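You operate a simulated robot arm through the tools that you are given. There is no shell and no other tool. Be economical: measure what you need, move in short steps, check, and stop when the job is done.

You run a simulated robot arm. Do the job below in one go: nothing can be reset, and whatever is moved stays where it is left.

TASK
Blot the coal and water notepads, then weigh the coal one down with the glass paperweight.
Fine: no smudges; put the blotter back.

The check looks at the end state, three seconds after you hand in, the way a careful person would. Anything else that was tipped, shoved, dropped, spilled or broken makes it a failure.

THE ROBOT
A 6-joint arm with a two-finger parallel gripper, fixed in place. Base frame: the origin is at the foot of the arm, x ahead of it, y to its left, z up. Units: mm, rad, N and s.
Its first joint turns from -1.152 to 1.152 rad. Payload 2.1 kg.
Tool frame: the origin (TCP) lies between the finger pads and is the grasp point; the fingertips stand 30 mm ahead of it; z points along the fingers, y is the line along which they close. Largest opening 94 mm; finger width 28, thickness 10; the body of the gripper, 50 by 96 mm, starts 55 mm behind the TCP.
Orientation is told as [roll, pitch, yaw] about the base's x, y, z axes, in that order, counted from this pose: with the fingers straight down and closing along the base's y, the tool's x points along the base's -x, its y along +y and its z along -z.

THE INTERFACE
- The arm moves only by the tool play_rows. Its argument "moves" is a list of rows, each an object of numbers (a shift or turn left out is 0, a gripper value left out holds the last): "x", "y", "z": the shift along the base's x, y, z in mm; "ax", "ay", "az": the turn, a rotation vector about the base's x, y, z in rad; "jaw": the gripper command, from -1 (shut) to 1 (fully open), values between in proportion. In form: [{"x": .., "y": .., "z": .., "ax": .., "ay": .., "az": .., "jaw": ..}, ...]. A call has 1 to 10 rows; each row is the pose to reach, as a shift and turn from the pose commanded when the call began. Each row takes 0.2 s and may step no farther than 50 mm and 0.15 rad from the row before; otherwise, or with a gripper value out of range, the whole call is refused. Where a pose cannot be reached the arm comes as near as it can. A force on the tool above 40 N (or 10 N above the force at the start of the call, whichever is more), or a blocked arm, ends the call early, and 0.2 s more pass. The fingers move at their own pace (about 72 mm/s each) and stop on an object; they squeeze with about 30 N. The grip force told is the motor's: it shows also when the fingers shut on nothing. Time passes only in rows, and 0.2 s behind the last, so rows that repeat a pose let the fingers close. It gives the time, the measured TCP pose, the force on the tool (base axes), the opening and the grip force at its end, in the units of the frame above (readings bear some noise).
- Cameras (640 x 400 px; columns grow to the right, rows downward): "scene" is fixed at [67.9, -398, 465.7]; the picture's right is [0.53, -0.85, 0.00], its down [-0.61, -0.38, -0.70] and it looks along [0.59, 0.37, -0.72] (base axes); focal length 258 px, centre (320, 200). "wrist" rides on the gripper at [76, 14, -102] in the tool frame; the picture's right is [-0.18, 0.98, 0.00], its down [-0.75, -0.14, -0.64] and it looks along [-0.63, -0.12, 0.77] (tool axes); focal length 243 px, centre (320, 200). There is no depth. A picture from a camera that has moved, and an enlarged one, comes with that camera's place and axes in the base frame and with its lens.
- camera(camera): a new picture of that camera. No time passes.
- enlarge(camera, box): a new picture of the part [left, top, right, bottom] of that camera's present view, enlarged. No time passes.
- close_job(): hands the job in; it is judged then, once.

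Work in short steps. Places have to be worked out from the pictures, the camera data and where the tool is seen: move nearer, look again, correct. Check each grasp and each placing, and mend what went wrong. You have 120 turns and 76 pictures in all, those below and enlarged ones among them. Open the gripper and draw the arm clear of the work before you hand the job in, unless the task says otherwise; then end with one line.

The tools are called by a JSON object that holds its "fn" and its "kwargs". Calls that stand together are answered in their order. play_rows: Moves the arm, as the interface text tells. Its arguments: {"type":"object","properties":{"moves":{"type":"array","items":{"type":"object","properties":{"x":{"type":"number"},"y":{"type":"number"},"z":{"type":"number"},"ax":{"type":"number"},"ay":{"type":"number"},"az":{"type":"number"},"jaw":{"type":"number"}}}}},"required":["moves"]} The other tools are called the same way: camera (camera) takes a picture; enlarge (camera, box) takes an enlarged picture of a part of a camera's view; close_job () hands the job in.

At the start:

```text
t: 0.0
tool_pos: [293.6, -191.2, 267.2]
tool_rot: [0.0, 0.001, 0.001]
wrist_force: [0.7, 0.0, 1.1]
gripper_width: 93.9
gripper_force: 0.0
```

scene: 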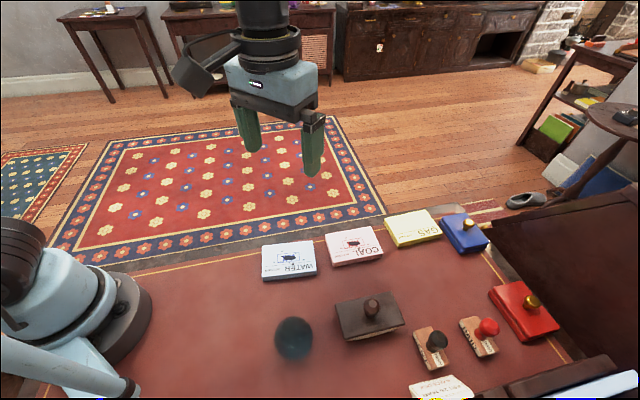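
wrist: 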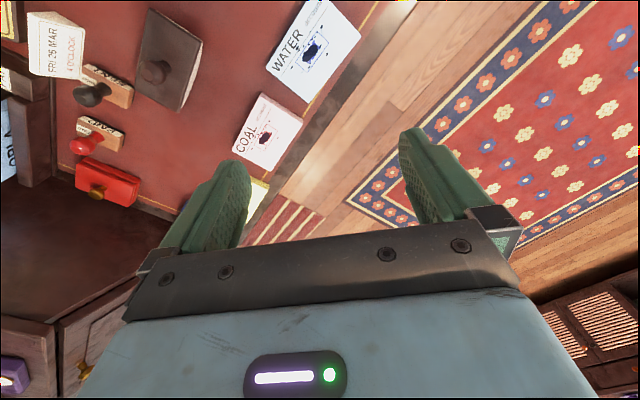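

I'll start with a closer look at the desk. Rough triangulation of the pads from both cameras puts them near z≈0, not -364, so I need to check that height.

{"fn": "enlarge", "kwargs": {"camera": "scene", "box": [240, 200, 560, 400]}}

{"fn": "enlarge", "kwargs": {"camera": "wrist", "box": [0, 0, 400, 250]}}

```text
2.00 times, centred on (400, 300) of scene
camera zoom: at [67.9, -398.0, 465.7], right [0.53, -0.85, 0.0], down [-0.61, -0.38, -0.7], along [0.59, 0.37, -0.72], focal length 516 px, centre (160, 0)
```

zoom: 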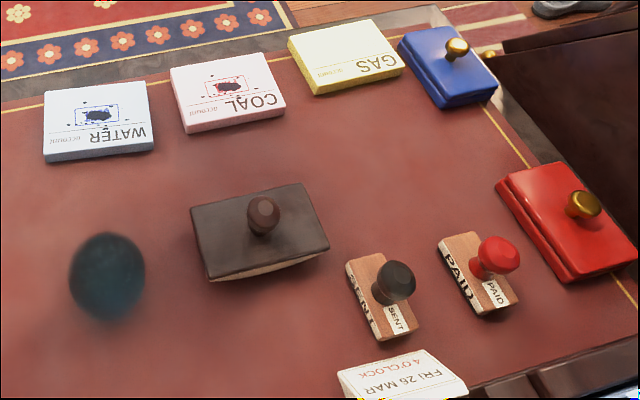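

```text
1.60 times, centred on (200, 125) of wrist
camera zoom: at [219.7, -177.8, 370.0], right [0.18, 0.98, 0.0], down [0.75, -0.14, 0.64], along [0.63, -0.12, -0.77], focal length 388 px, centre (512, 320)
```

zoom: 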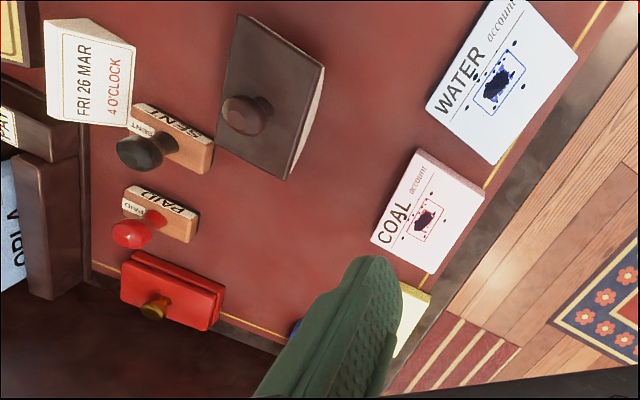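

Both cameras put the blotter knob near (250,-380) with its top at z≈54, and the pad tops near z≈5. I'll move above the knob and stay high to refine this.

{"fn": "play_rows", "kwargs": {"moves": [{"x": -8, "y": -35, "z": -12}, {"x": -16, "y": -70, "z": -24}, {"x": -24, "y": -105, "z": -36}, {"x": -32, "y": -140, "z": -48}, {"x": -40, "y": -170, "z": -60}, {"x": -43, "y": -189, "z": -80}, {"x": -43, "y": -189, "z": -80}]}}

{"fn": "camera", "kwargs": {"camera": "wrist"}}

{"fn": "camera", "kwargs": {"camera": "scene"}}

```text
t: 1.6
tool_pos: [250.4, -381.7, 187.9]
tool_rot: [0.0, 0.0, -0.002]
wrist_force: [-0.2, -0.8, 0.4]
gripper_width: 94.0
gripper_force: 0.0
```

```text
71 pictures are left
camera wrist: at [175.8, -367.7, 290.2], right [0.18, 0.98, 0.0], down [0.75, -0.14, 0.64], along [0.63, -0.12, -0.77], focal length 243 px, centre (320, 200)
```

wrist: 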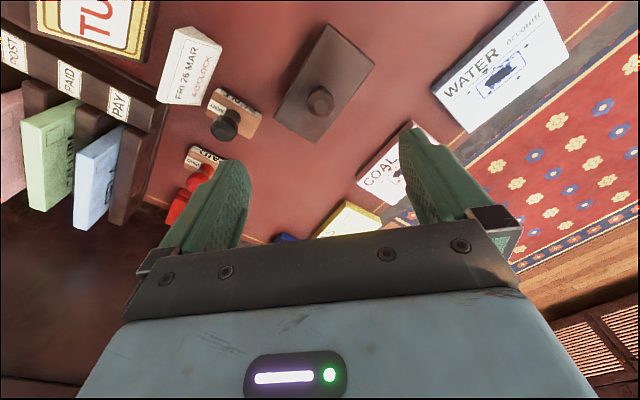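

```text
70 pictures are left
```

scene: 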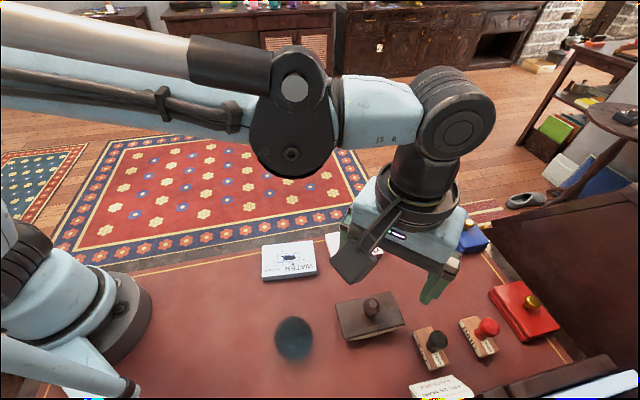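

The knob is directly below the tool at about (250,-381). The blotter and pads all lie at about -45° yaw. I'll enlarge to see the shape of the blotter's underside.

{"fn": "enlarge", "kwargs": {"camera": "scene", "box": [320, 280, 416, 350]}}

{"fn": "enlarge", "kwargs": {"camera": "scene", "box": [250, 220, 346, 290]}}

```text
5.71 times, centred on (368, 315) of scene
camera zoom: at [67.9, -398.0, 465.7], right [0.53, -0.85, 0.0], down [-0.61, -0.38, -0.7], along [0.59, 0.37, -0.72], focal length 1476 px, centre (46, -457)
```

zoom: 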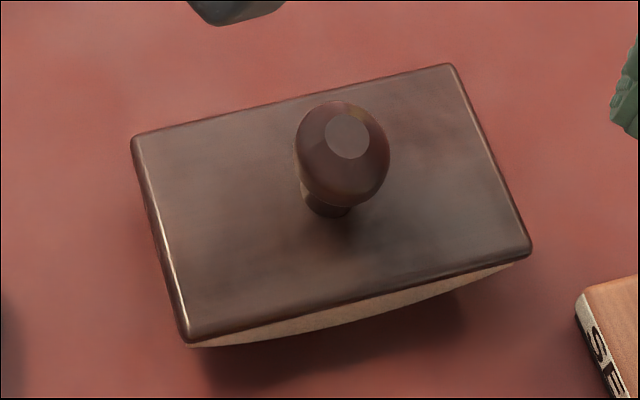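

```text
5.71 times, centred on (298, 255) of scene
camera zoom: at [67.9, -398.0, 465.7], right [0.53, -0.85, 0.0], down [-0.61, -0.38, -0.7], along [0.59, 0.37, -0.72], focal length 1476 px, centre (446, -114)
```

zoom: 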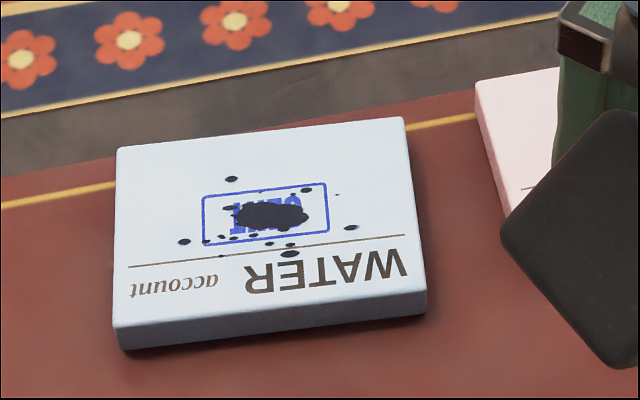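

It is a rocker blotter, curved along its long axis, so it has to be rolled over each mark. I'll yaw the tool +45° so the fingers close along the long axis, which gives a firm hold for rocking, and descend partway.

{"fn": "play_rows", "kwargs": {"moves": [{"az": 0.14, "z": -10}, {"az": 0.28, "z": -20}, {"az": 0.42, "z": -30}, {"az": 0.56, "z": -40}, {"az": 0.7, "z": -55}, {"az": 0.785, "z": -70}, {"az": 0.785, "z": -80}, {"az": 0.785, "z": -80}]}}

{"fn": "camera", "kwargs": {"camera": "wrist"}}

{"fn": "camera", "kwargs": {"camera": "scene"}}

```text
t: 3.4
tool_pos: [252.8, -382.1, 106.7]
tool_rot: [0.0, 0.0, 0.787]
wrist_force: [0.2, -0.7, -0.3]
gripper_width: 94.1
gripper_force: 0.0
```

```text
67 pictures are left
camera wrist: at [189.0, -425.7, 209.7], right [-0.57, 0.82, 0.0], down [0.63, 0.43, 0.64], along [0.53, 0.36, -0.77], focal length 243 px, centre (320, 200)
```

wrist: 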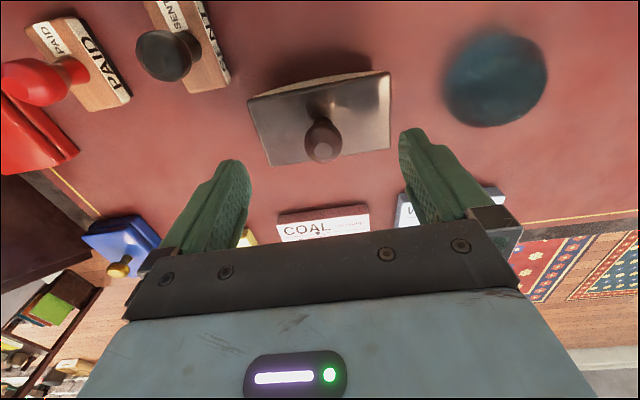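

```text
66 pictures are left
```

scene: 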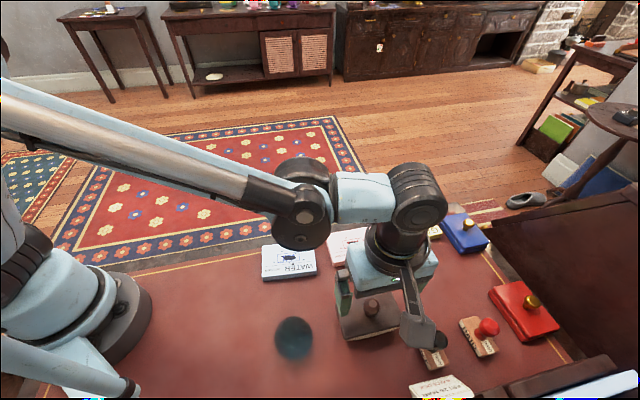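

The knob is centred between the fingers and the fingers are in line with the long axis. I'll descend to TCP z≈62 and check the fingertip clearance above the plate.

{"fn": "play_rows", "kwargs": {"moves": [{"x": -2, "z": -15}, {"x": -2, "z": -30}, {"x": -2, "z": -45}, {"x": -2, "z": -45}]}}

{"fn": "enlarge", "kwargs": {"camera": "scene", "box": [310, 270, 438, 350]}}

{"fn": "camera", "kwargs": {"camera": "wrist"}}

```text
t: 4.4
tool_pos: [248.5, -382.2, 62.1]
tool_rot: [0.001, 0.0, 0.785]
wrist_force: [0.0, -0.6, -0.4]
gripper_width: 93.7
gripper_force: 0.0
```

```text
5.00 times, centred on (374, 310) of scene
camera zoom: at [67.9, -398.0, 465.7], right [0.53, -0.85, 0.0], down [-0.61, -0.38, -0.7], along [0.59, 0.37, -0.72], focal length 1291 px, centre (50, -350)
```

zoom: 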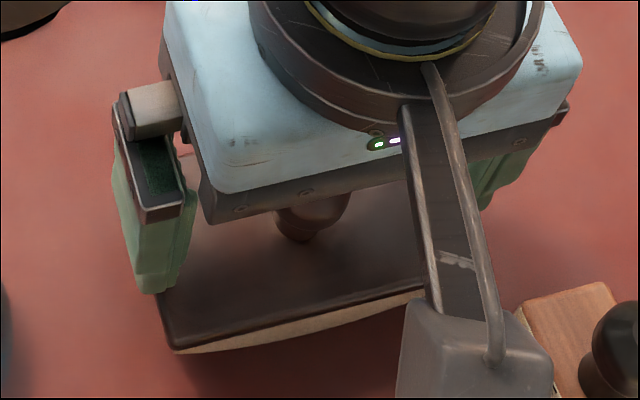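

```text
64 pictures are left
camera wrist: at [186.3, -425.8, 165.2], right [-0.56, 0.83, 0.0], down [0.63, 0.43, 0.64], along [0.53, 0.36, -0.77], focal length 243 px, centre (320, 200)
```

wrist: 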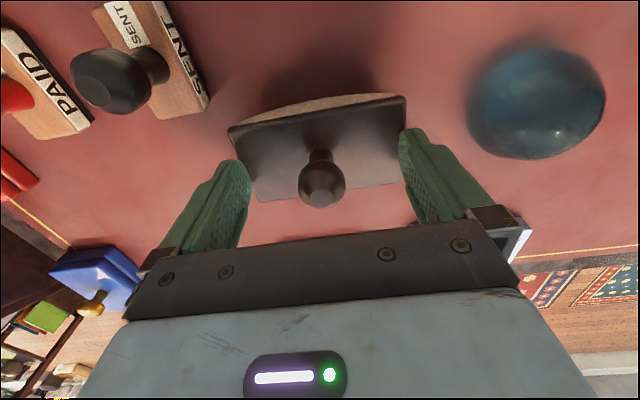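

The knob bulb sits between the pads at about TCP height, with the fingertips clear of the plate. I'll close on it.

{"fn": "play_rows", "kwargs": {"moves": [{"z": -2, "jaw": -0.2}, {"z": -2, "jaw": -0.5}, {"z": -2, "jaw": -1}, {"z": -2, "jaw": -1}, {"z": -2, "jaw": -1}]}}

{"fn": "camera", "kwargs": {"camera": "wrist"}}

```text
t: 4.9
tool_pos: [250.3, -381.9, 61.5]
tool_rot: [0.001, -0.001, 0.784]
wrist_force: [2.0, -2.2, 17.5]
gripper_width: 30.4
gripper_force: 2.6
stopped in row 2: the force on the tool passed its limit (the readings are from after the stop); the commanded pose is now the measured one
```

```text
63 pictures are left
camera wrist: at [187.0, -425.7, 165.1], right [-0.56, 0.83, 0.0], down [0.63, 0.43, 0.64], along [0.53, 0.36, -0.77], focal length 243 px, centre (320, 200)
```

wrist: 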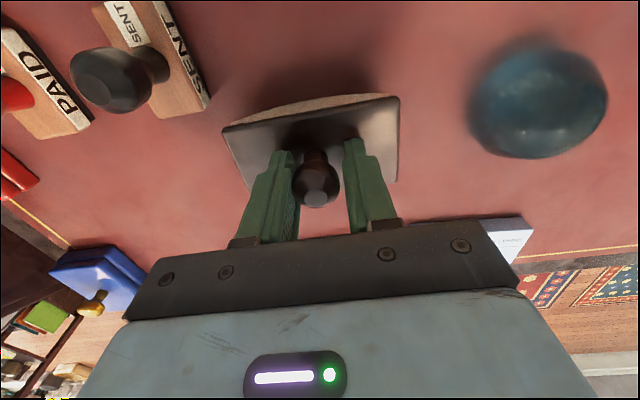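

The fingertips touch the plate, with about 17 N upward. I'll raise a few mm while keeping the jaw just wide of the knob, then close.

{"fn": "play_rows", "kwargs": {"moves": [{"z": 2, "jaw": -0.25}, {"z": 4, "jaw": -0.25}, {"z": 4, "jaw": -0.25}]}}

{"fn": "play_rows", "kwargs": {"moves": [{"jaw": -0.5}, {"jaw": -1}, {"jaw": -1}, {"jaw": -1}]}}

{"fn": "camera", "kwargs": {"camera": "wrist"}}

{"fn": "enlarge", "kwargs": {"camera": "scene", "box": [310, 270, 438, 350]}}

```text
t: 5.7
tool_pos: [250.4, -381.2, 64.3]
tool_rot: [0.0, -0.001, 0.788]
wrist_force: [-0.7, -0.3, -0.3]
gripper_width: 35.3
gripper_force: 0.0
```

```text
t: 6.7
tool_pos: [249.0, -381.9, 66.0]
tool_rot: [0.002, 0.0, 0.785]
wrist_force: [0.2, 0.5, 0.0]
gripper_width: 24.8
gripper_force: 29.9
```

```text
62 pictures are left
camera wrist: at [186.4, -425.3, 167.9], right [-0.56, 0.83, 0.0], down [0.63, 0.43, 0.64], along [0.53, 0.36, -0.77], focal length 243 px, centre (320, 200)
```

wrist: 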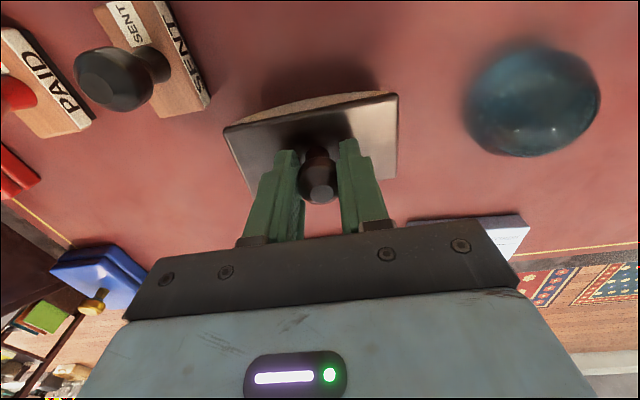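

```text
5.00 times, centred on (374, 310) of scene
camera zoom: at [67.9, -398.0, 465.8], right [0.53, -0.85, 0.0], down [-0.61, -0.38, -0.7], along [0.59, 0.37, -0.72], focal length 1291 px, centre (50, -350)
```

zoom: 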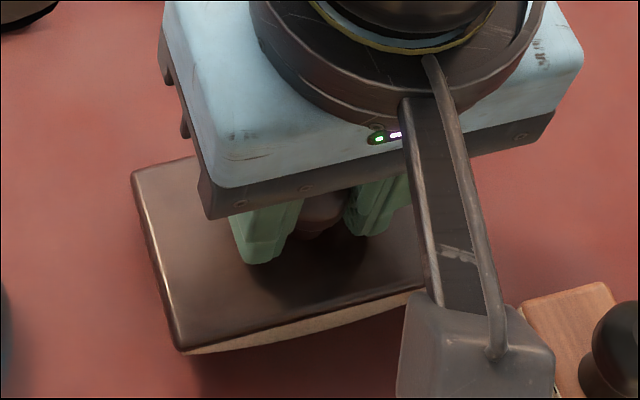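

The knob is gripped (24.8 mm, 30 N), and the home pose is TCP ≈ (249.6,-381.8,66). I'll lift straight up and check it.

{"fn": "play_rows", "kwargs": {"moves": [{"z": 10}, {"z": 30}, {"z": 60}, {"z": 90}, {"z": 90}]}}

{"fn": "camera", "kwargs": {"camera": "wrist"}}

{"fn": "camera", "kwargs": {"camera": "scene"}}

```text
t: 7.9
tool_pos: [249.7, -380.8, 157.0]
tool_rot: [0.002, 0.0, 0.786]
wrist_force: [-0.3, -0.3, -2.2]
gripper_width: 24.7
gripper_force: 30.4
```

```text
60 pictures are left
camera wrist: at [187.0, -425.4, 258.8], right [-0.56, 0.83, 0.0], down [0.63, 0.43, 0.64], along [0.53, 0.36, -0.77], focal length 243 px, centre (320, 200)
```

wrist: 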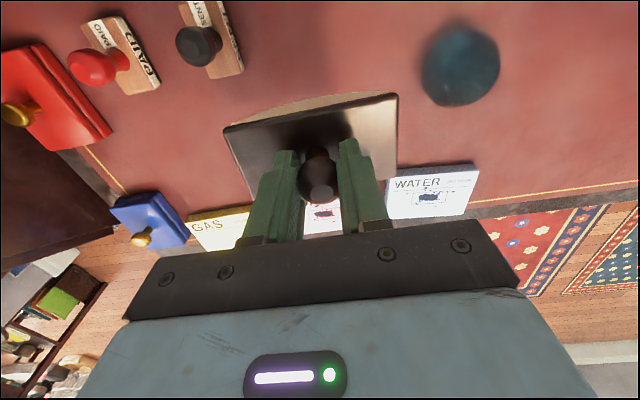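

```text
59 pictures are left
```

scene: 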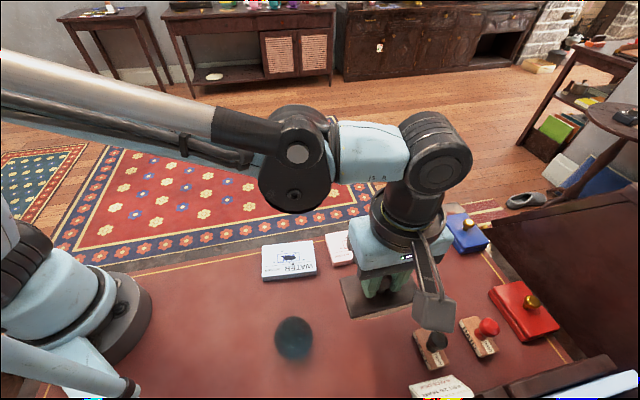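

The blotter is held squarely, weighing about 2 N. The coal mark triangulates to about (371,-294) and the water mark to about (270,-197), with pad tops near z≈13. I'll move over COAL and stay high.

{"fn": "play_rows", "kwargs": {"moves": [{"x": 25, "y": 17}, {"x": 55, "y": 39}, {"x": 85, "y": 61}, {"x": 110, "y": 79}, {"x": 121, "y": 87}, {"x": 121, "y": 87, "z": -20}, {"x": 121, "y": 87, "z": -40}, {"x": 121, "y": 87, "z": -50}, {"x": 121, "y": 87, "z": -50}]}}

{"fn": "enlarge", "kwargs": {"camera": "scene", "box": [280, 180, 440, 280]}}

{"fn": "camera", "kwargs": {"camera": "wrist"}}

```text
t: 9.9
tool_pos: [370.2, -293.6, 105.7]
tool_rot: [0.002, -0.001, 0.784]
wrist_force: [0.5, -0.8, -2.5]
gripper_width: 24.9
gripper_force: 30.3
```

```text
4.00 times, centred on (360, 230) of scene
camera zoom: at [67.9, -398.0, 465.7], right [0.53, -0.85, 0.0], down [-0.61, -0.38, -0.7], along [0.59, 0.37, -0.72], focal length 1033 px, centre (160, 80)
```

zoom: 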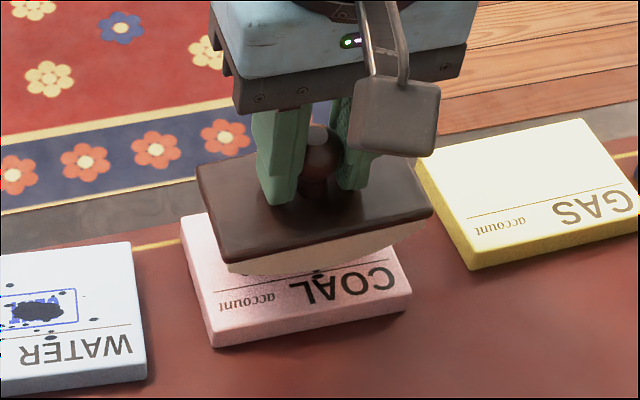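

```text
57 pictures are left
camera wrist: at [307.4, -338.2, 208.9], right [-0.56, 0.83, 0.0], down [0.63, 0.43, 0.64], along [0.53, 0.36, -0.77], focal length 243 px, centre (320, 200)
```

wrist: 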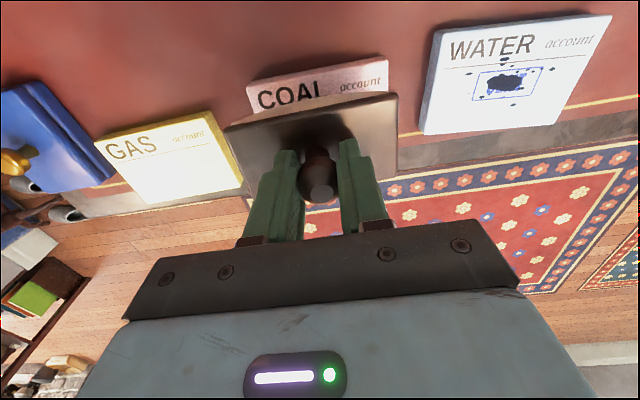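

The projected blotter footprint matches the coal mark in the scene view and the yaw lines up. I'll lower in stages, watching the force.

{"fn": "play_rows", "kwargs": {"moves": [{"z": -5}, {"z": -10}, {"z": -15}, {"z": -15}]}}

{"fn": "enlarge", "kwargs": {"camera": "scene", "box": [300, 210, 412, 280]}}

```text
t: 10.9
tool_pos: [370.5, -295.5, 90.9]
tool_rot: [0.001, 0.001, 0.785]
wrist_force: [0.0, 0.0, -3.1]
gripper_width: 25.0
gripper_force: 29.5
```

```text
5.71 times, centred on (356, 245) of scene
camera zoom: at [67.9, -398.0, 465.7], right [0.53, -0.85, 0.0], down [-0.61, -0.38, -0.7], along [0.59, 0.37, -0.72], focal length 1476 px, centre (114, -57)
```

zoom: 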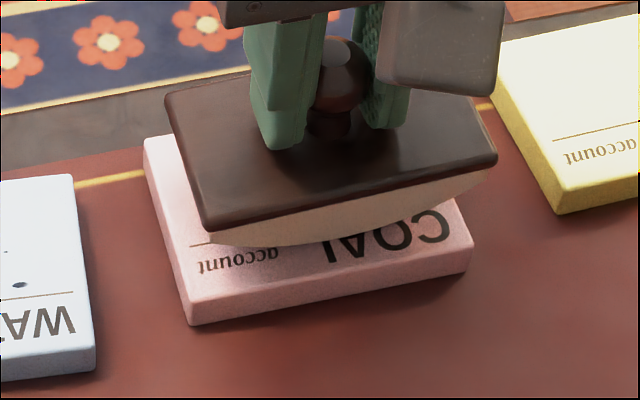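

Still about a centimetre off the pad, with no contact yet. I'll lower in fine steps.

{"fn": "play_rows", "kwargs": {"moves": [{"z": -2}, {"z": -4}, {"z": -5}, {"z": -5}]}}

{"fn": "play_rows", "kwargs": {"moves": [{"z": -1}, {"z": -2}, {"z": -2}]}}

```text
t: 11.9
tool_pos: [371.0, -294.2, 85.2]
tool_rot: [0.003, 0.0, 0.786]
wrist_force: [0.8, 0.0, -2.5]
gripper_width: 24.9
gripper_force: 30.4
```

```text
t: 12.7
tool_pos: [370.7, -294.1, 83.6]
tool_rot: [0.002, 0.0, 0.786]
wrist_force: [0.2, -0.5, -2.7]
gripper_width: 24.9
gripper_force: 30.0
```

{"fn": "play_rows", "kwargs": {"moves": [{"z": -1}, {"z": -2}, {"z": -2}]}}

{"fn": "enlarge", "kwargs": {"camera": "scene", "box": [300, 210, 412, 280]}}

```text
t: 13.5
tool_pos: [371.1, -295.0, 83.0]
tool_rot: [0.001, 0.0, 0.785]
wrist_force: [1.6, 1.2, 28.4]
gripper_width: 25.0
gripper_force: 29.5
```

```text
5.71 times, centred on (356, 245) of scene
camera zoom: at [67.8, -397.9, 465.9], right [0.53, -0.85, 0.0], down [-0.61, -0.38, -0.7], along [0.59, 0.37, -0.72], focal length 1476 px, centre (114, -57)
```

zoom: 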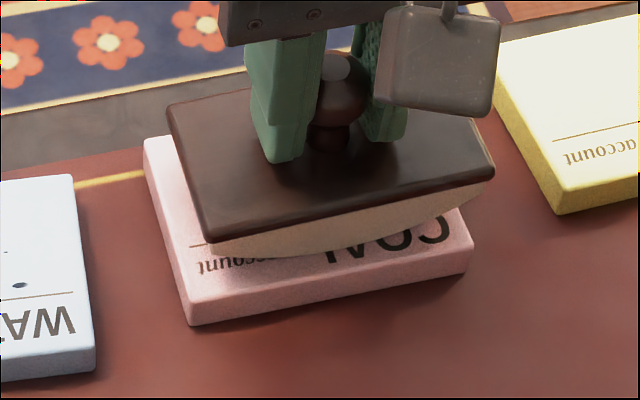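

In contact: 31 N at z≈83, so I'll ease off. I also need the curvature for slip-free rolling, so I'll zoom in on the profile.

{"fn": "play_rows", "kwargs": {"moves": [{"z": 0.7}, {"z": 0.7}]}}

{"fn": "enlarge", "kwargs": {"camera": "scene", "box": [324, 222, 404, 272]}}

```text
t: 14.1
tool_pos: [370.8, -294.9, 81.8]
tool_rot: [0.002, 0.001, 0.786]
wrist_force: [4.0, 1.7, 9.6]
gripper_width: 25.0
gripper_force: 29.7
```

```text
8.00 times, centred on (364, 247) of scene
camera zoom: at [67.9, -398.0, 465.8], right [0.53, -0.85, 0.0], down [-0.61, -0.38, -0.7], along [0.59, 0.37, -0.72], focal length 2066 px, centre (-32, -176)
```

zoom: 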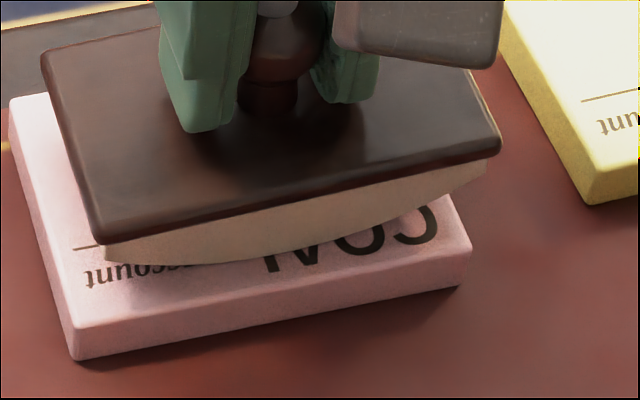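

Contact is now about 12 N. From the arc I estimate R≈105 mm and a TCP height of about 67 mm above contact. I'll roll 0.1 rad toward +x/-y to test for tangential force and slip.

{"fn": "play_rows", "kwargs": {"moves": [{"x": 2.37, "y": -2.37, "z": 0.05, "ax": 0.0354, "ay": 0.0354}, {"x": 4.74, "y": -4.74, "z": 0.19, "ax": 0.0707, "ay": 0.0707}, {"x": 4.74, "y": -4.74, "z": 0.19, "ax": 0.0707, "ay": 0.0707}]}}

{"fn": "enlarge", "kwargs": {"camera": "scene", "box": [324, 222, 404, 272]}}

```text
t: 14.9
tool_pos: [374.7, -299.3, 82.2]
tool_rot: [0.104, -0.001, 0.785]
wrist_force: [-0.8, -0.1, -2.0]
gripper_width: 24.6
gripper_force: 30.1
```

```text
8.00 times, centred on (364, 247) of scene
camera zoom: at [67.9, -398.0, 465.7], right [0.53, -0.85, 0.0], down [-0.61, -0.38, -0.7], along [0.59, 0.37, -0.72], focal length 2066 px, centre (-32, -176)
```

zoom: 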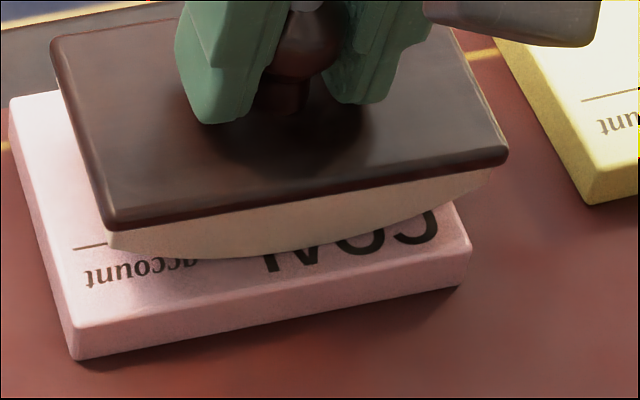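

Contact was just lost, so it hovers and hasn't slid. I'll press down slightly at this tilt to find the contact again.

{"fn": "play_rows", "kwargs": {"moves": [{"z": -0.5}, {"z": -0.5}]}}

```text
t: 15.5
tool_pos: [375.3, -298.0, 83.3]
tool_rot: [0.102, 0.0, 0.785]
wrist_force: [-1.2, -0.8, 3.2]
gripper_width: 24.8
gripper_force: 30.2
```

Contact is back at about 6 N. I'll continue the roll to 0.2 rad with slightly more downward bias.

{"fn": "play_rows", "kwargs": {"moves": [{"z": -0.3}, {"x": 2.37, "y": -2.37, "z": -0.3, "ax": 0.0354, "ay": 0.0354}, {"x": 4.74, "y": -4.74, "z": -0.2, "ax": 0.0707, "ay": 0.0707}, {"x": 4.74, "y": -4.74, "z": -0.2, "ax": 0.0707, "ay": 0.0707}]}}

{"fn": "enlarge", "kwargs": {"camera": "scene", "box": [324, 222, 404, 272]}}

```text
t: 16.5
tool_pos: [379.6, -303.9, 82.0]
tool_rot: [0.203, 0.0, 0.785]
wrist_force: [-0.2, 0.6, 12.8]
gripper_width: 25.0
gripper_force: 30.1
```

```text
8.00 times, centred on (364, 247) of scene
camera zoom: at [67.8, -398.0, 465.8], right [0.53, -0.85, 0.0], down [-0.61, -0.38, -0.7], along [0.59, 0.37, -0.72], focal length 2066 px, centre (-32, -176)
```

zoom: 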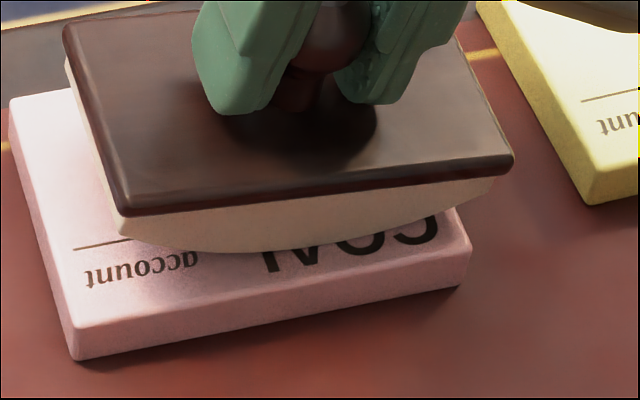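

Rolling cleanly: about 15 N normal and almost no tangential force. I'll go on to 0.33 rad.

{"fn": "play_rows", "kwargs": {"moves": [{"x": 2.37, "y": -2.37, "z": 0.1, "ax": 0.0354, "ay": 0.0354}, {"x": 4.7, "y": -4.7, "z": 0.2, "ax": 0.0707, "ay": 0.0707}, {"x": 6.1, "y": -6.1, "z": 0.3, "ax": 0.092, "ay": 0.092}, {"x": 6.1, "y": -6.1, "z": 0.3, "ax": 0.092, "ay": 0.092}]}}

{"fn": "enlarge", "kwargs": {"camera": "scene", "box": [324, 222, 404, 272]}}

```text
t: 17.5
tool_pos: [386.1, -309.0, 83.4]
tool_rot: [0.334, 0.002, 0.785]
wrist_force: [-4.3, 0.5, 21.2]
gripper_width: 25.0
gripper_force: 30.6
```

```text
8.00 times, centred on (364, 247) of scene
camera zoom: at [67.8, -397.9, 465.8], right [0.53, -0.85, 0.0], down [-0.61, -0.38, -0.7], along [0.59, 0.37, -0.72], focal length 2066 px, centre (-32, -176)
```

zoom: 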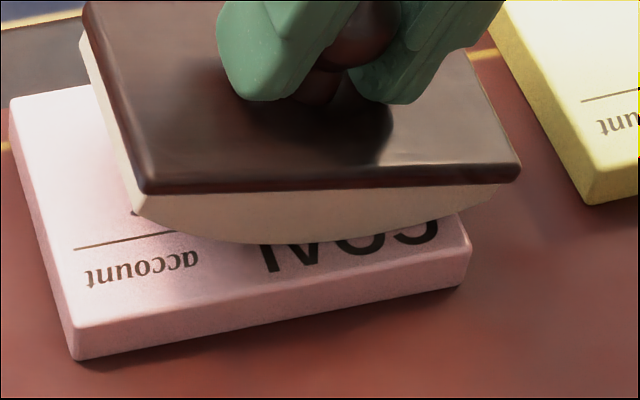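

24 N is a bit firm but vertical, with a clean roll. I'll roll back the same way to about 0 and read the forces.

{"fn": "play_rows", "kwargs": {"moves": [{"z": 0.2, "x": -3.1, "y": 3.1, "ax": -0.0467, "ay": -0.0467}, {"z": 0.0, "x": -6.2, "y": 6.2, "ax": -0.0934, "ay": -0.0934}, {"z": -0.1, "x": -9.35, "y": 9.35, "ax": -0.14, "ay": -0.14}, {"z": -0.1, "x": -12.5, "y": 12.5, "ax": -0.187, "ay": -0.187}, {"z": 0, "x": -15.58, "y": 15.58, "ax": -0.2334, "ay": -0.2334}, {"z": 0, "x": -15.58, "y": 15.58, "ax": -0.2334, "ay": -0.2334}]}}

```text
t: 18.9
tool_pos: [370.7, -293.2, 82.5]
tool_rot: [-0.002, 0.0, 0.787]
wrist_force: [2.6, -0.7, 14.1]
gripper_width: 24.9
gripper_force: 30.1
```

Back at neutral with 16 N. Next I'll roll to the other side, to -0.33 rad.

{"fn": "play_rows", "kwargs": {"moves": [{"z": 0.0, "x": -2.37, "y": 2.37, "ax": -0.0354, "ay": -0.0354}, {"z": 0.0, "x": -4.74, "y": 4.74, "ax": -0.0707, "ay": -0.0707}, {"z": 0.0, "x": -7.1, "y": 7.1, "ax": -0.106, "ay": -0.106}, {"z": 0.0, "x": -7.1, "y": 7.1, "ax": -0.106, "ay": -0.106}]}}

{"fn": "play_rows", "kwargs": {"moves": [{"z": 0.1, "x": -2.37, "y": 2.37, "ax": -0.0354, "ay": -0.0354}, {"z": 0.2, "x": -4.74, "y": 4.74, "ax": -0.0707, "ay": -0.0707}, {"z": 0.4, "x": -8.4, "y": 8.4, "ax": -0.127, "ay": -0.127}, {"z": 0.4, "x": -8.4, "y": 8.4, "ax": -0.127, "ay": -0.127}]}}

{"fn": "enlarge", "kwargs": {"camera": "scene", "box": [324, 222, 404, 272]}}

```text
t: 19.9
tool_pos: [363.0, -286.9, 83.4]
tool_rot: [-0.149, 0.001, 0.786]
wrist_force: [5.8, -0.4, 20.9]
gripper_width: 25.1
gripper_force: 30.0
```

```text
t: 20.9
tool_pos: [354.6, -279.6, 84.1]
tool_rot: [-0.332, 0.001, 0.785]
wrist_force: [4.5, -6.1, 26.5]
gripper_width: 25.0
gripper_force: 30.3
```

```text
8.00 times, centred on (364, 247) of scene
camera zoom: at [67.8, -397.9, 465.8], right [0.53, -0.85, 0.0], down [-0.61, -0.38, -0.7], along [0.59, 0.37, -0.72], focal length 2066 px, centre (-32, -176)
```

zoom: 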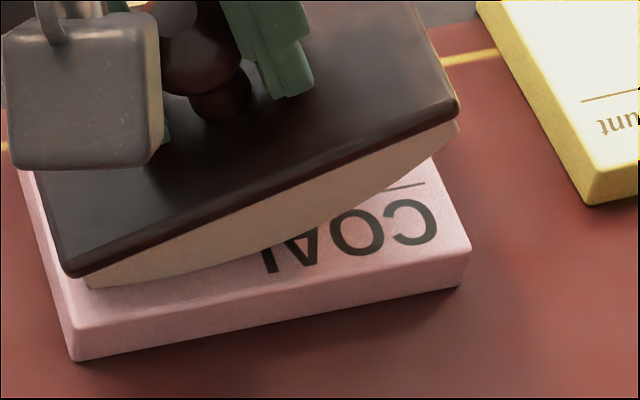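

A full roll is done in both directions, with tangential forces small against about 25 N normal. I'll lift straight up, level the blotter in the air and inspect.

{"fn": "play_rows", "kwargs": {"moves": [{"z": 3}, {"z": 10}, {"z": 30}, {"z": 60, "ax": 0.08, "ay": 0.08}, {"z": 75, "ax": 0.16, "ay": 0.16}, {"z": 75, "ax": 0.2331, "ay": 0.2331}, {"z": 75, "x": 16, "y": -16, "ax": 0.2331, "ay": 0.2331}, {"z": 75, "x": -16, "y": 16, "ax": 0.2331, "ay": 0.2331}, {"z": 75, "x": -50, "y": 50, "ax": 0.2331, "ay": 0.2331}]}}

{"fn": "enlarge", "kwargs": {"camera": "scene", "box": [250, 200, 410, 300]}}

{"fn": "camera", "kwargs": {"camera": "wrist"}}

```text
t: 22.9
tool_pos: [306.1, -227.1, 159.2]
tool_rot: [0.001, -0.003, 0.785]
wrist_force: [-0.2, -1.7, -3.3]
gripper_width: 24.7
gripper_force: 29.5
```

```text
4.00 times, centred on (330, 250) of scene
camera zoom: at [67.9, -398.0, 465.7], right [0.53, -0.85, 0.0], down [-0.61, -0.38, -0.7], along [0.59, 0.37, -0.72], focal length 1033 px, centre (280, 0)
```

zoom: 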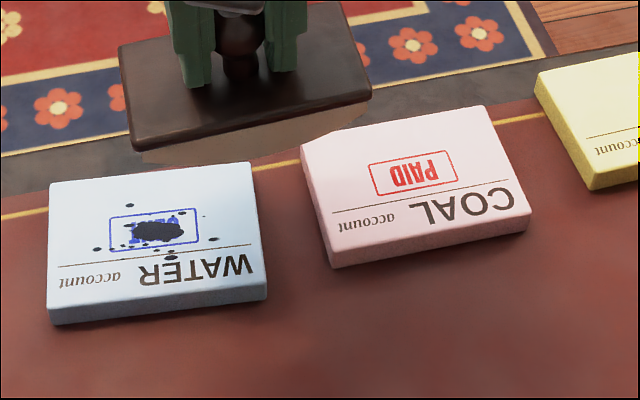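

```text
48 pictures are left
camera wrist: at [242.7, -272.0, 260.3], right [-0.56, 0.83, 0.0], down [0.63, 0.43, 0.64], along [0.53, 0.36, -0.77], focal length 243 px, centre (320, 200)
```

wrist: 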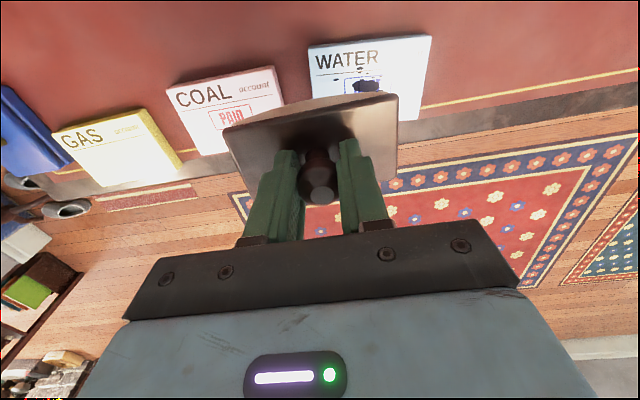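

COAL reads a crisp PAID with no smudges. Next is WATER, with its mark centre at about (270,-198). I'll move over it and descend to just above.

{"fn": "play_rows", "kwargs": {"moves": [{"x": -18, "y": 15}, {"x": -35.5, "y": 30.5}, {"x": -35.5, "y": 30.5, "z": -30}, {"x": -35.5, "y": 30.5, "z": -55}, {"x": -35.5, "y": 30.5, "z": -68}, {"x": -35.5, "y": 30.5, "z": -68}]}}

{"fn": "enlarge", "kwargs": {"camera": "scene", "box": [246, 222, 342, 282]}}

```text
t: 24.3
tool_pos: [269.7, -197.4, 89.0]
tool_rot: [0.002, -0.001, 0.786]
wrist_force: [-0.1, -0.4, -2.1]
gripper_width: 25.0
gripper_force: 30.1
```

```text
6.67 times, centred on (294, 252) of scene
camera zoom: at [67.9, -398.0, 465.7], right [0.53, -0.85, 0.0], down [-0.61, -0.38, -0.7], along [0.59, 0.37, -0.72], focal length 1722 px, centre (493, -147)
```

zoom: 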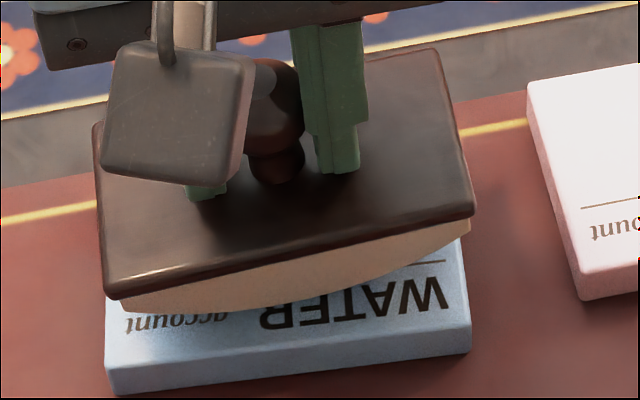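

Positioned over the mark; the pad is yawed only about 5° from the blotter, which is fine. I'll lower to contact in fine steps.

{"fn": "play_rows", "kwargs": {"moves": [{"z": -2}, {"z": -4}, {"z": -5}, {"z": -5}]}}

{"fn": "play_rows", "kwargs": {"moves": [{"z": -0.5}, {"z": -1}, {"z": -1}]}}

```text
t: 25.3
tool_pos: [269.2, -198.7, 84.3]
tool_rot: [0.002, -0.002, 0.785]
wrist_force: [-0.2, 0.0, -2.9]
gripper_width: 25.1
gripper_force: 30.3
```

```text
t: 26.1
tool_pos: [271.1, -198.1, 83.3]
tool_rot: [0.001, 0.0, 0.784]
wrist_force: [0.0, 0.2, -3.0]
gripper_width: 25.1
gripper_force: 29.5
```

{"fn": "play_rows", "kwargs": {"moves": [{"z": -0.4}, {"z": -0.8}, {"z": -0.8}]}}

```text
t: 26.9
tool_pos: [269.7, -198.7, 81.7]
tool_rot: [0.003, -0.001, 0.786]
wrist_force: [1.0, 0.9, -2.6]
gripper_width: 24.8
gripper_force: 30.5
```

{"fn": "play_rows", "kwargs": {"moves": [{"z": -0.4}, {"z": -0.7}, {"z": -0.7}]}}

```text
t: 27.7
tool_pos: [269.5, -198.8, 82.3]
tool_rot: [0.002, 0.0, 0.785]
wrist_force: [-1.8, -0.2, 3.2]
gripper_width: 24.7
gripper_force: 30.1
```

Light contact at about 6 N. I'll press 0.4 mm more and roll to +0.19 rad.

{"fn": "play_rows", "kwargs": {"moves": [{"z": -0.4}, {"x": 3.1, "y": -3.1, "z": -0.4, "ax": 0.0467, "ay": 0.0467}, {"x": 6.2, "y": -6.2, "z": -0.4, "ax": 0.0934, "ay": 0.0934}, {"x": 9.3, "y": -9.3, "z": -0.3, "ax": 0.14, "ay": 0.14}, {"x": 9.3, "y": -9.3, "z": -0.3, "ax": 0.14, "ay": 0.14}]}}

```text
t: 28.9
tool_pos: [278.6, -207.9, 81.5]
tool_rot: [0.204, 0.0, 0.785]
wrist_force: [-0.9, 4.2, 16.2]
gripper_width: 25.1
gripper_force: 29.7
```

Good, 19 N normal. I'll continue to about 0.37 rad.

{"fn": "play_rows", "kwargs": {"moves": [{"x": 3.1, "y": -3.1, "z": 0.2, "ax": 0.0467, "ay": 0.0467}, {"x": 6.2, "y": -6.2, "z": 0.5, "ax": 0.0934, "ay": 0.0934}, {"x": 8.2, "y": -8.2, "z": 0.7, "ax": 0.124, "ay": 0.124}, {"x": 8.2, "y": -8.2, "z": 0.7, "ax": 0.124, "ay": 0.124}]}}

```text
t: 29.9
tool_pos: [287.5, -216.3, 82.5]
tool_rot: [0.375, 0.002, 0.784]
wrist_force: [-1.9, -1.7, 4.9]
gripper_width: 24.9
gripper_force: 30.1
```

8 N at the end of the roll. I'll roll back to neutral.

{"fn": "play_rows", "kwargs": {"moves": [{"x": -3.5, "y": 3.5, "z": -0.35, "ax": -0.0528, "ay": -0.0528}, {"x": -7, "y": 7, "z": -0.6, "ax": -0.1056, "ay": -0.1056}, {"x": -10.5, "y": 10.5, "z": -0.75, "ax": -0.1584, "ay": -0.1584}, {"x": -14, "y": 14, "z": -0.8, "ax": -0.2112, "ay": -0.2112}, {"x": -17.5, "y": 17.5, "z": -0.8, "ax": -0.264, "ay": -0.264}, {"x": -17.5, "y": 17.5, "z": -0.8, "ax": -0.264, "ay": -0.264}]}}

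{"fn": "play_rows", "kwargs": {"moves": [{"x": -3.1, "y": 3.1, "z": 0.05, "ax": -0.0467, "ay": -0.0467}, {"x": -6.2, "y": 6.2, "z": 0.1, "ax": -0.0934, "ay": -0.0934}, {"x": -9.3, "y": 9.3, "z": 0.25, "ax": -0.14, "ay": -0.14}, {"x": -9.3, "y": 9.3, "z": 0.25, "ax": -0.14, "ay": -0.14}]}}

```text
t: 31.3
tool_pos: [269.7, -198.6, 82.7]
tool_rot: [-0.002, 0.0, 0.785]
wrist_force: [5.5, -0.7, 22.6]
gripper_width: 25.0
gripper_force: 30.3
```

```text
t: 32.3
tool_pos: [260.8, -189.3, 83.2]
tool_rot: [-0.2, 0.0, 0.784]
wrist_force: [6.7, -0.8, 25.6]
gripper_width: 24.9
gripper_force: 29.8
```

28 N normal, all fine. I'll continue to -0.37 rad with a slightly larger z rise.

{"fn": "play_rows", "kwargs": {"moves": [{"x": -3.1, "y": 3.1, "z": 0.4, "ax": -0.0467, "ay": -0.0467}, {"x": -6.2, "y": 6.2, "z": 0.8, "ax": -0.0934, "ay": -0.0934}, {"x": -8.2, "y": 8.2, "z": 1.1, "ax": -0.124, "ay": -0.124}, {"x": -8.2, "y": 8.2, "z": 1.1, "ax": -0.124, "ay": -0.124}]}}

```text
t: 33.3
tool_pos: [250.7, -181.4, 84.2]
tool_rot: [-0.372, -0.001, 0.786]
wrist_force: [3.5, -4.9, 20.0]
gripper_width: 24.9
gripper_force: 30.3
```

Roll finished. I'll lift straight up, level the blotter and head back toward its home spot.

{"fn": "play_rows", "kwargs": {"moves": [{"z": 3}, {"z": 10}, {"z": 30}, {"z": 60, "ax": 0.09, "ay": 0.09}, {"z": 75, "ax": 0.18, "ay": 0.18}, {"z": 75, "ax": 0.264, "ay": 0.264}, {"z": 75, "y": -45, "ax": 0.264, "ay": 0.264}, {"z": 75, "y": -90, "ax": 0.264, "ay": 0.264}, {"z": 75, "y": -135, "ax": 0.264, "ay": 0.264}, {"z": 75, "y": -180, "ax": 0.264, "ay": 0.264}]}}

{"fn": "enlarge", "kwargs": {"camera": "scene", "box": [250, 200, 410, 300]}}

{"fn": "camera", "kwargs": {"camera": "wrist"}}

```text
t: 35.5
tool_pos: [252.2, -360.0, 156.7]
tool_rot: [0.002, 0.0, 0.785]
wrist_force: [0.7, 0.1, -2.6]
gripper_width: 25.0
gripper_force: 29.5
```

```text
4.00 times, centred on (330, 250) of scene
camera zoom: at [67.9, -398.0, 465.7], right [0.53, -0.85, 0.0], down [-0.61, -0.38, -0.7], along [0.59, 0.37, -0.72], focal length 1033 px, centre (280, 0)
```

zoom: 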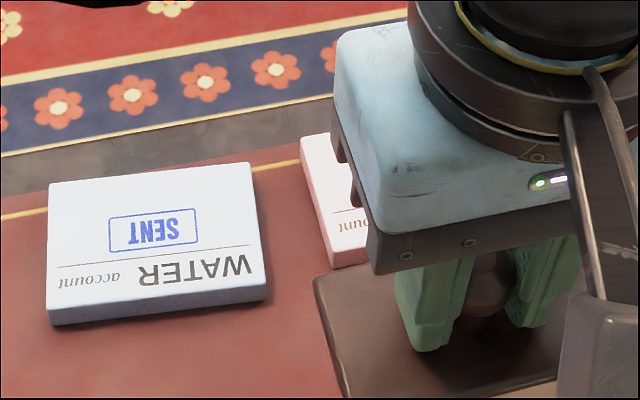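

```text
45 pictures are left
camera wrist: at [189.9, -405.1, 260.5], right [-0.57, 0.82, 0.0], down [0.63, 0.43, 0.64], along [0.53, 0.36, -0.77], focal length 243 px, centre (320, 200)
```

wrist: 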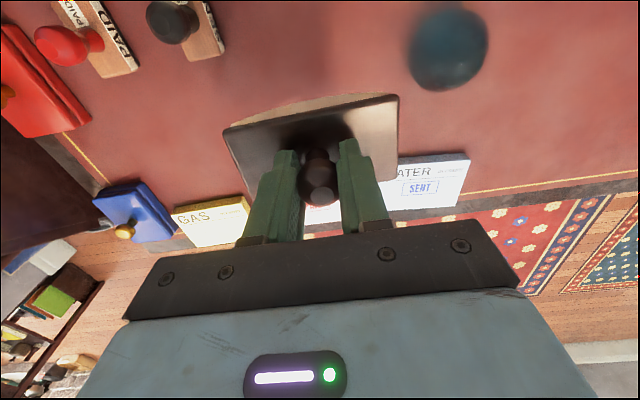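

WATER is clean too (SENT). I'll return the blotter to its home spot at (249.7,-381.7), staying just above the desk first.

{"fn": "play_rows", "kwargs": {"moves": [{"x": -2.8, "y": -21.2}, {"x": -2.8, "y": -21.2, "z": -30}, {"x": -2.8, "y": -21.2, "z": -60}, {"x": -2.8, "y": -21.2, "z": -80}, {"x": -2.8, "y": -21.2, "z": -87}, {"x": -2.8, "y": -21.2, "z": -87}]}}

{"fn": "play_rows", "kwargs": {"moves": [{"z": -1}, {"z": -2}, {"z": -2.5}, {"z": -2.5}]}}

```text
t: 36.9
tool_pos: [248.4, -380.6, 73.1]
tool_rot: [0.002, -0.001, 0.784]
wrist_force: [-0.1, 0.1, -2.8]
gripper_width: 24.8
gripper_force: 29.7
```

```text
t: 37.9
tool_pos: [249.9, -382.5, 68.3]
tool_rot: [0.002, 0.001, 0.785]
wrist_force: [0.7, 0.7, -2.5]
gripper_width: 25.0
gripper_force: 30.5
```

{"fn": "play_rows", "kwargs": {"moves": [{"z": -1}, {"z": -2}, {"z": -2}]}}

```text
t: 38.7
tool_pos: [249.3, -381.9, 67.8]
tool_rot: [0.001, -0.001, 0.784]
wrist_force: [-0.8, 0.3, -1.9]
gripper_width: 24.9
gripper_force: 30.1
```

{"fn": "play_rows", "kwargs": {"moves": [{"z": -0.5}, {"z": -1}, {"z": -1}]}}

{"fn": "enlarge", "kwargs": {"camera": "scene", "box": [320, 280, 416, 350]}}

```text
t: 39.5
tool_pos: [249.2, -382.2, 64.2]
tool_rot: [0.001, 0.0, 0.787]
wrist_force: [0.1, 0.1, -1.8]
gripper_width: 25.1
gripper_force: 30.0
```

```text
5.71 times, centred on (368, 315) of scene
camera zoom: at [67.9, -398.0, 465.7], right [0.53, -0.85, 0.0], down [-0.61, -0.38, -0.7], along [0.59, 0.37, -0.72], focal length 1476 px, centre (46, -457)
```

zoom: 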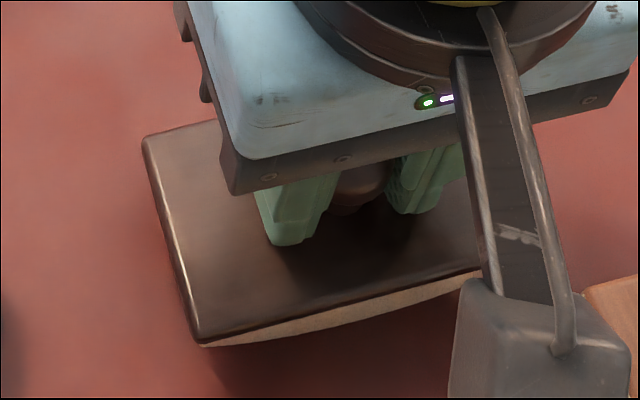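

The blotter sits about 3 mm along its long axis from its original outline. I'll correct that while it's still hovering, then lower on.

{"fn": "play_rows", "kwargs": {"moves": [{"x": -1.9, "y": 2.1}, {"x": -1.9, "y": 2.1, "z": -0.5}, {"x": -1.9, "y": 2.1, "z": -0.8}, {"x": -1.9, "y": 2.1, "z": -0.8}]}}

{"fn": "play_rows", "kwargs": {"moves": [{"z": -0.4}, {"z": -0.7}, {"z": -0.7}]}}

```text
t: 40.5
tool_pos: [247.5, -379.8, 64.2]
tool_rot: [0.0, 0.0, 0.785]
wrist_force: [-0.7, -0.1, -3.1]
gripper_width: 24.8
gripper_force: 30.3
```

```text
t: 41.3
tool_pos: [246.5, -379.2, 64.5]
tool_rot: [0.002, 0.0, 0.785]
wrist_force: [-0.9, 0.2, -3.0]
gripper_width: 25.0
gripper_force: 30.1
```

{"fn": "play_rows", "kwargs": {"moves": [{"z": -0.5}, {"z": -1}, {"z": -1}]}}

{"fn": "enlarge", "kwargs": {"camera": "scene", "box": [320, 280, 416, 350]}}

```text
t: 42.1
tool_pos: [247.5, -380.6, 63.0]
tool_rot: [0.0, -0.001, 0.787]
wrist_force: [-0.3, -1.5, 30.0]
gripper_width: 24.9
gripper_force: 29.8
```

```text
5.71 times, centred on (368, 315) of scene
camera zoom: at [67.8, -397.9, 465.9], right [0.53, -0.85, 0.0], down [-0.61, -0.38, -0.7], along [0.59, 0.37, -0.72], focal length 1476 px, centre (46, -457)
```

zoom: 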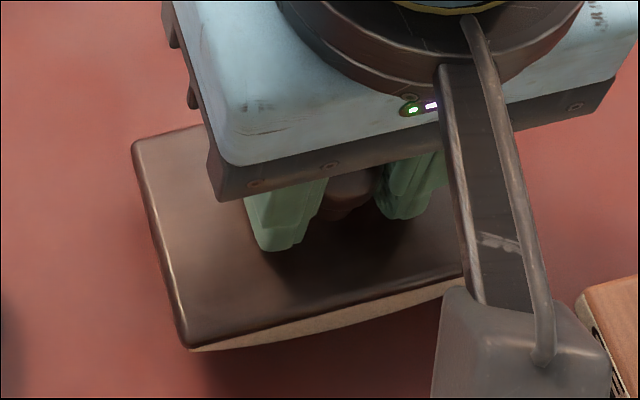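

It's on the desk and the outline matches the original. I'll ease off the pressure, open and rise.

{"fn": "play_rows", "kwargs": {"moves": [{"z": 0.8}, {"z": 0.8}]}}

{"fn": "play_rows", "kwargs": {"moves": [{"jaw": -0.4}, {"jaw": -0.3}, {"jaw": 0.0}, {"z": 3, "jaw": 0.0}, {"z": 8, "jaw": 0.3}, {"z": 30, "jaw": 0.5}, {"z": 60, "jaw": 0.5}, {"z": 100, "jaw": 0.5}, {"z": 100, "y": 40, "jaw": 0.5}, {"z": 110, "x": -20, "y": 80, "jaw": 0.8}]}}

{"fn": "camera", "kwargs": {"camera": "scene"}}

{"fn": "camera", "kwargs": {"camera": "wrist"}}

```text
t: 42.7
tool_pos: [247.2, -380.7, 62.2]
tool_rot: [0.002, 0.001, 0.786]
wrist_force: [-0.9, -1.8, 20.1]
gripper_width: 25.1
gripper_force: 30.5
```

```text
t: 44.9
tool_pos: [228.1, -299.7, 176.1]
tool_rot: [0.002, 0.0, 0.785]
wrist_force: [0.0, -0.3, 0.3]
gripper_width: 84.6
gripper_force: 0.0
```

```text
42 pictures are left
```

scene: 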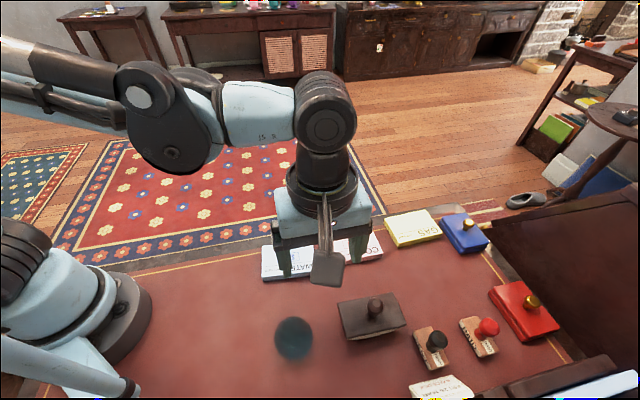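

```text
41 pictures are left
camera wrist: at [165.4, -344.1, 278.8], right [-0.56, 0.83, 0.0], down [0.63, 0.43, 0.64], along [0.53, 0.36, -0.77], focal length 243 px, centre (320, 200)
```

wrist: 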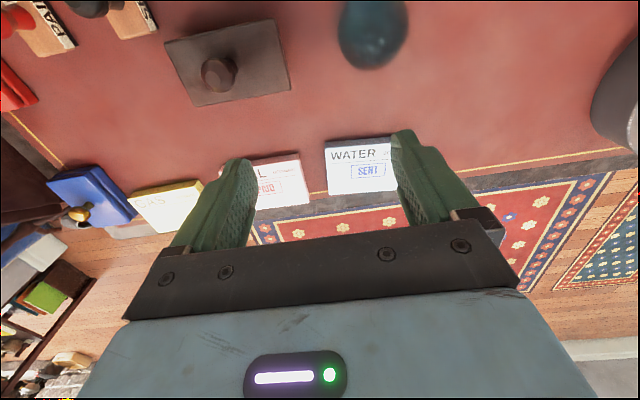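

The blotter is released. I'll compare its resting pose with the original.

{"fn": "enlarge", "kwargs": {"camera": "scene", "box": [320, 280, 416, 350]}}

```text
5.71 times, centred on (368, 315) of scene
camera zoom: at [67.9, -398.0, 465.7], right [0.53, -0.85, 0.0], down [-0.61, -0.38, -0.7], along [0.59, 0.37, -0.72], focal length 1476 px, centre (46, -457)
```

zoom: 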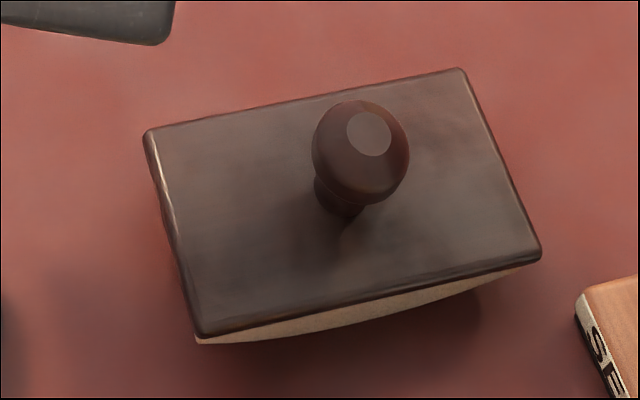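

The blotter is back within about 3 mm, rocked very slightly as it settled, which is fine. The paperweight triangulates to about (155,-291), so I'll move above it.

{"fn": "play_rows", "kwargs": {"moves": [{"x": -36, "y": 4, "jaw": 1}, {"x": -72, "y": 9}, {"x": -72, "y": 9, "z": -25}, {"x": -72, "y": 9, "z": -40}, {"x": -72, "y": 9, "z": -40}]}}

{"fn": "camera", "kwargs": {"camera": "wrist"}}

{"fn": "camera", "kwargs": {"camera": "scene"}}

```text
t: 46.1
tool_pos: [156.8, -290.3, 135.3]
tool_rot: [0.001, -0.001, 0.785]
wrist_force: [0.3, -0.4, 0.5]
gripper_width: 94.0
gripper_force: 0.0
```

```text
39 pictures are left
camera wrist: at [93.6, -334.8, 236.7], right [-0.56, 0.83, 0.0], down [0.63, 0.43, 0.64], along [0.53, 0.36, -0.77], focal length 243 px, centre (320, 200)
```

wrist: 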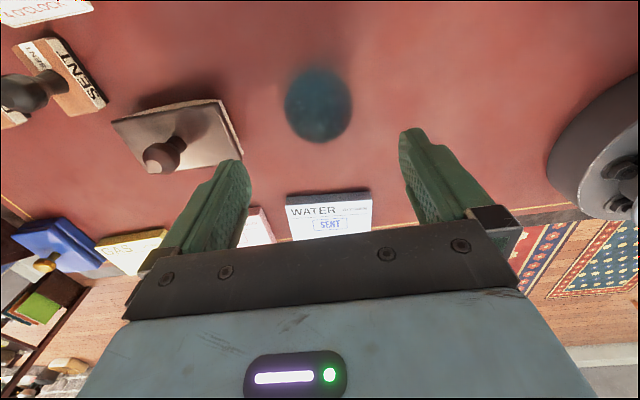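

```text
38 pictures are left
```

scene: 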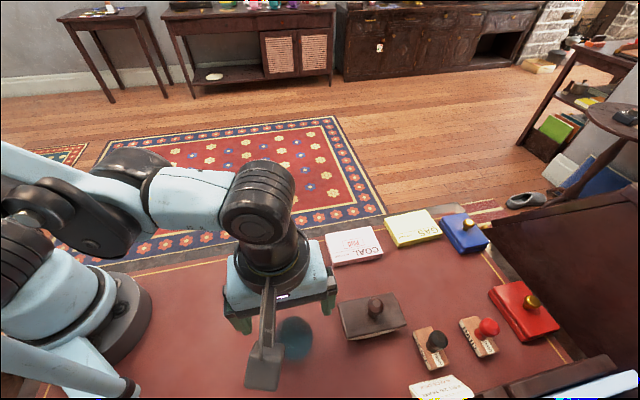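

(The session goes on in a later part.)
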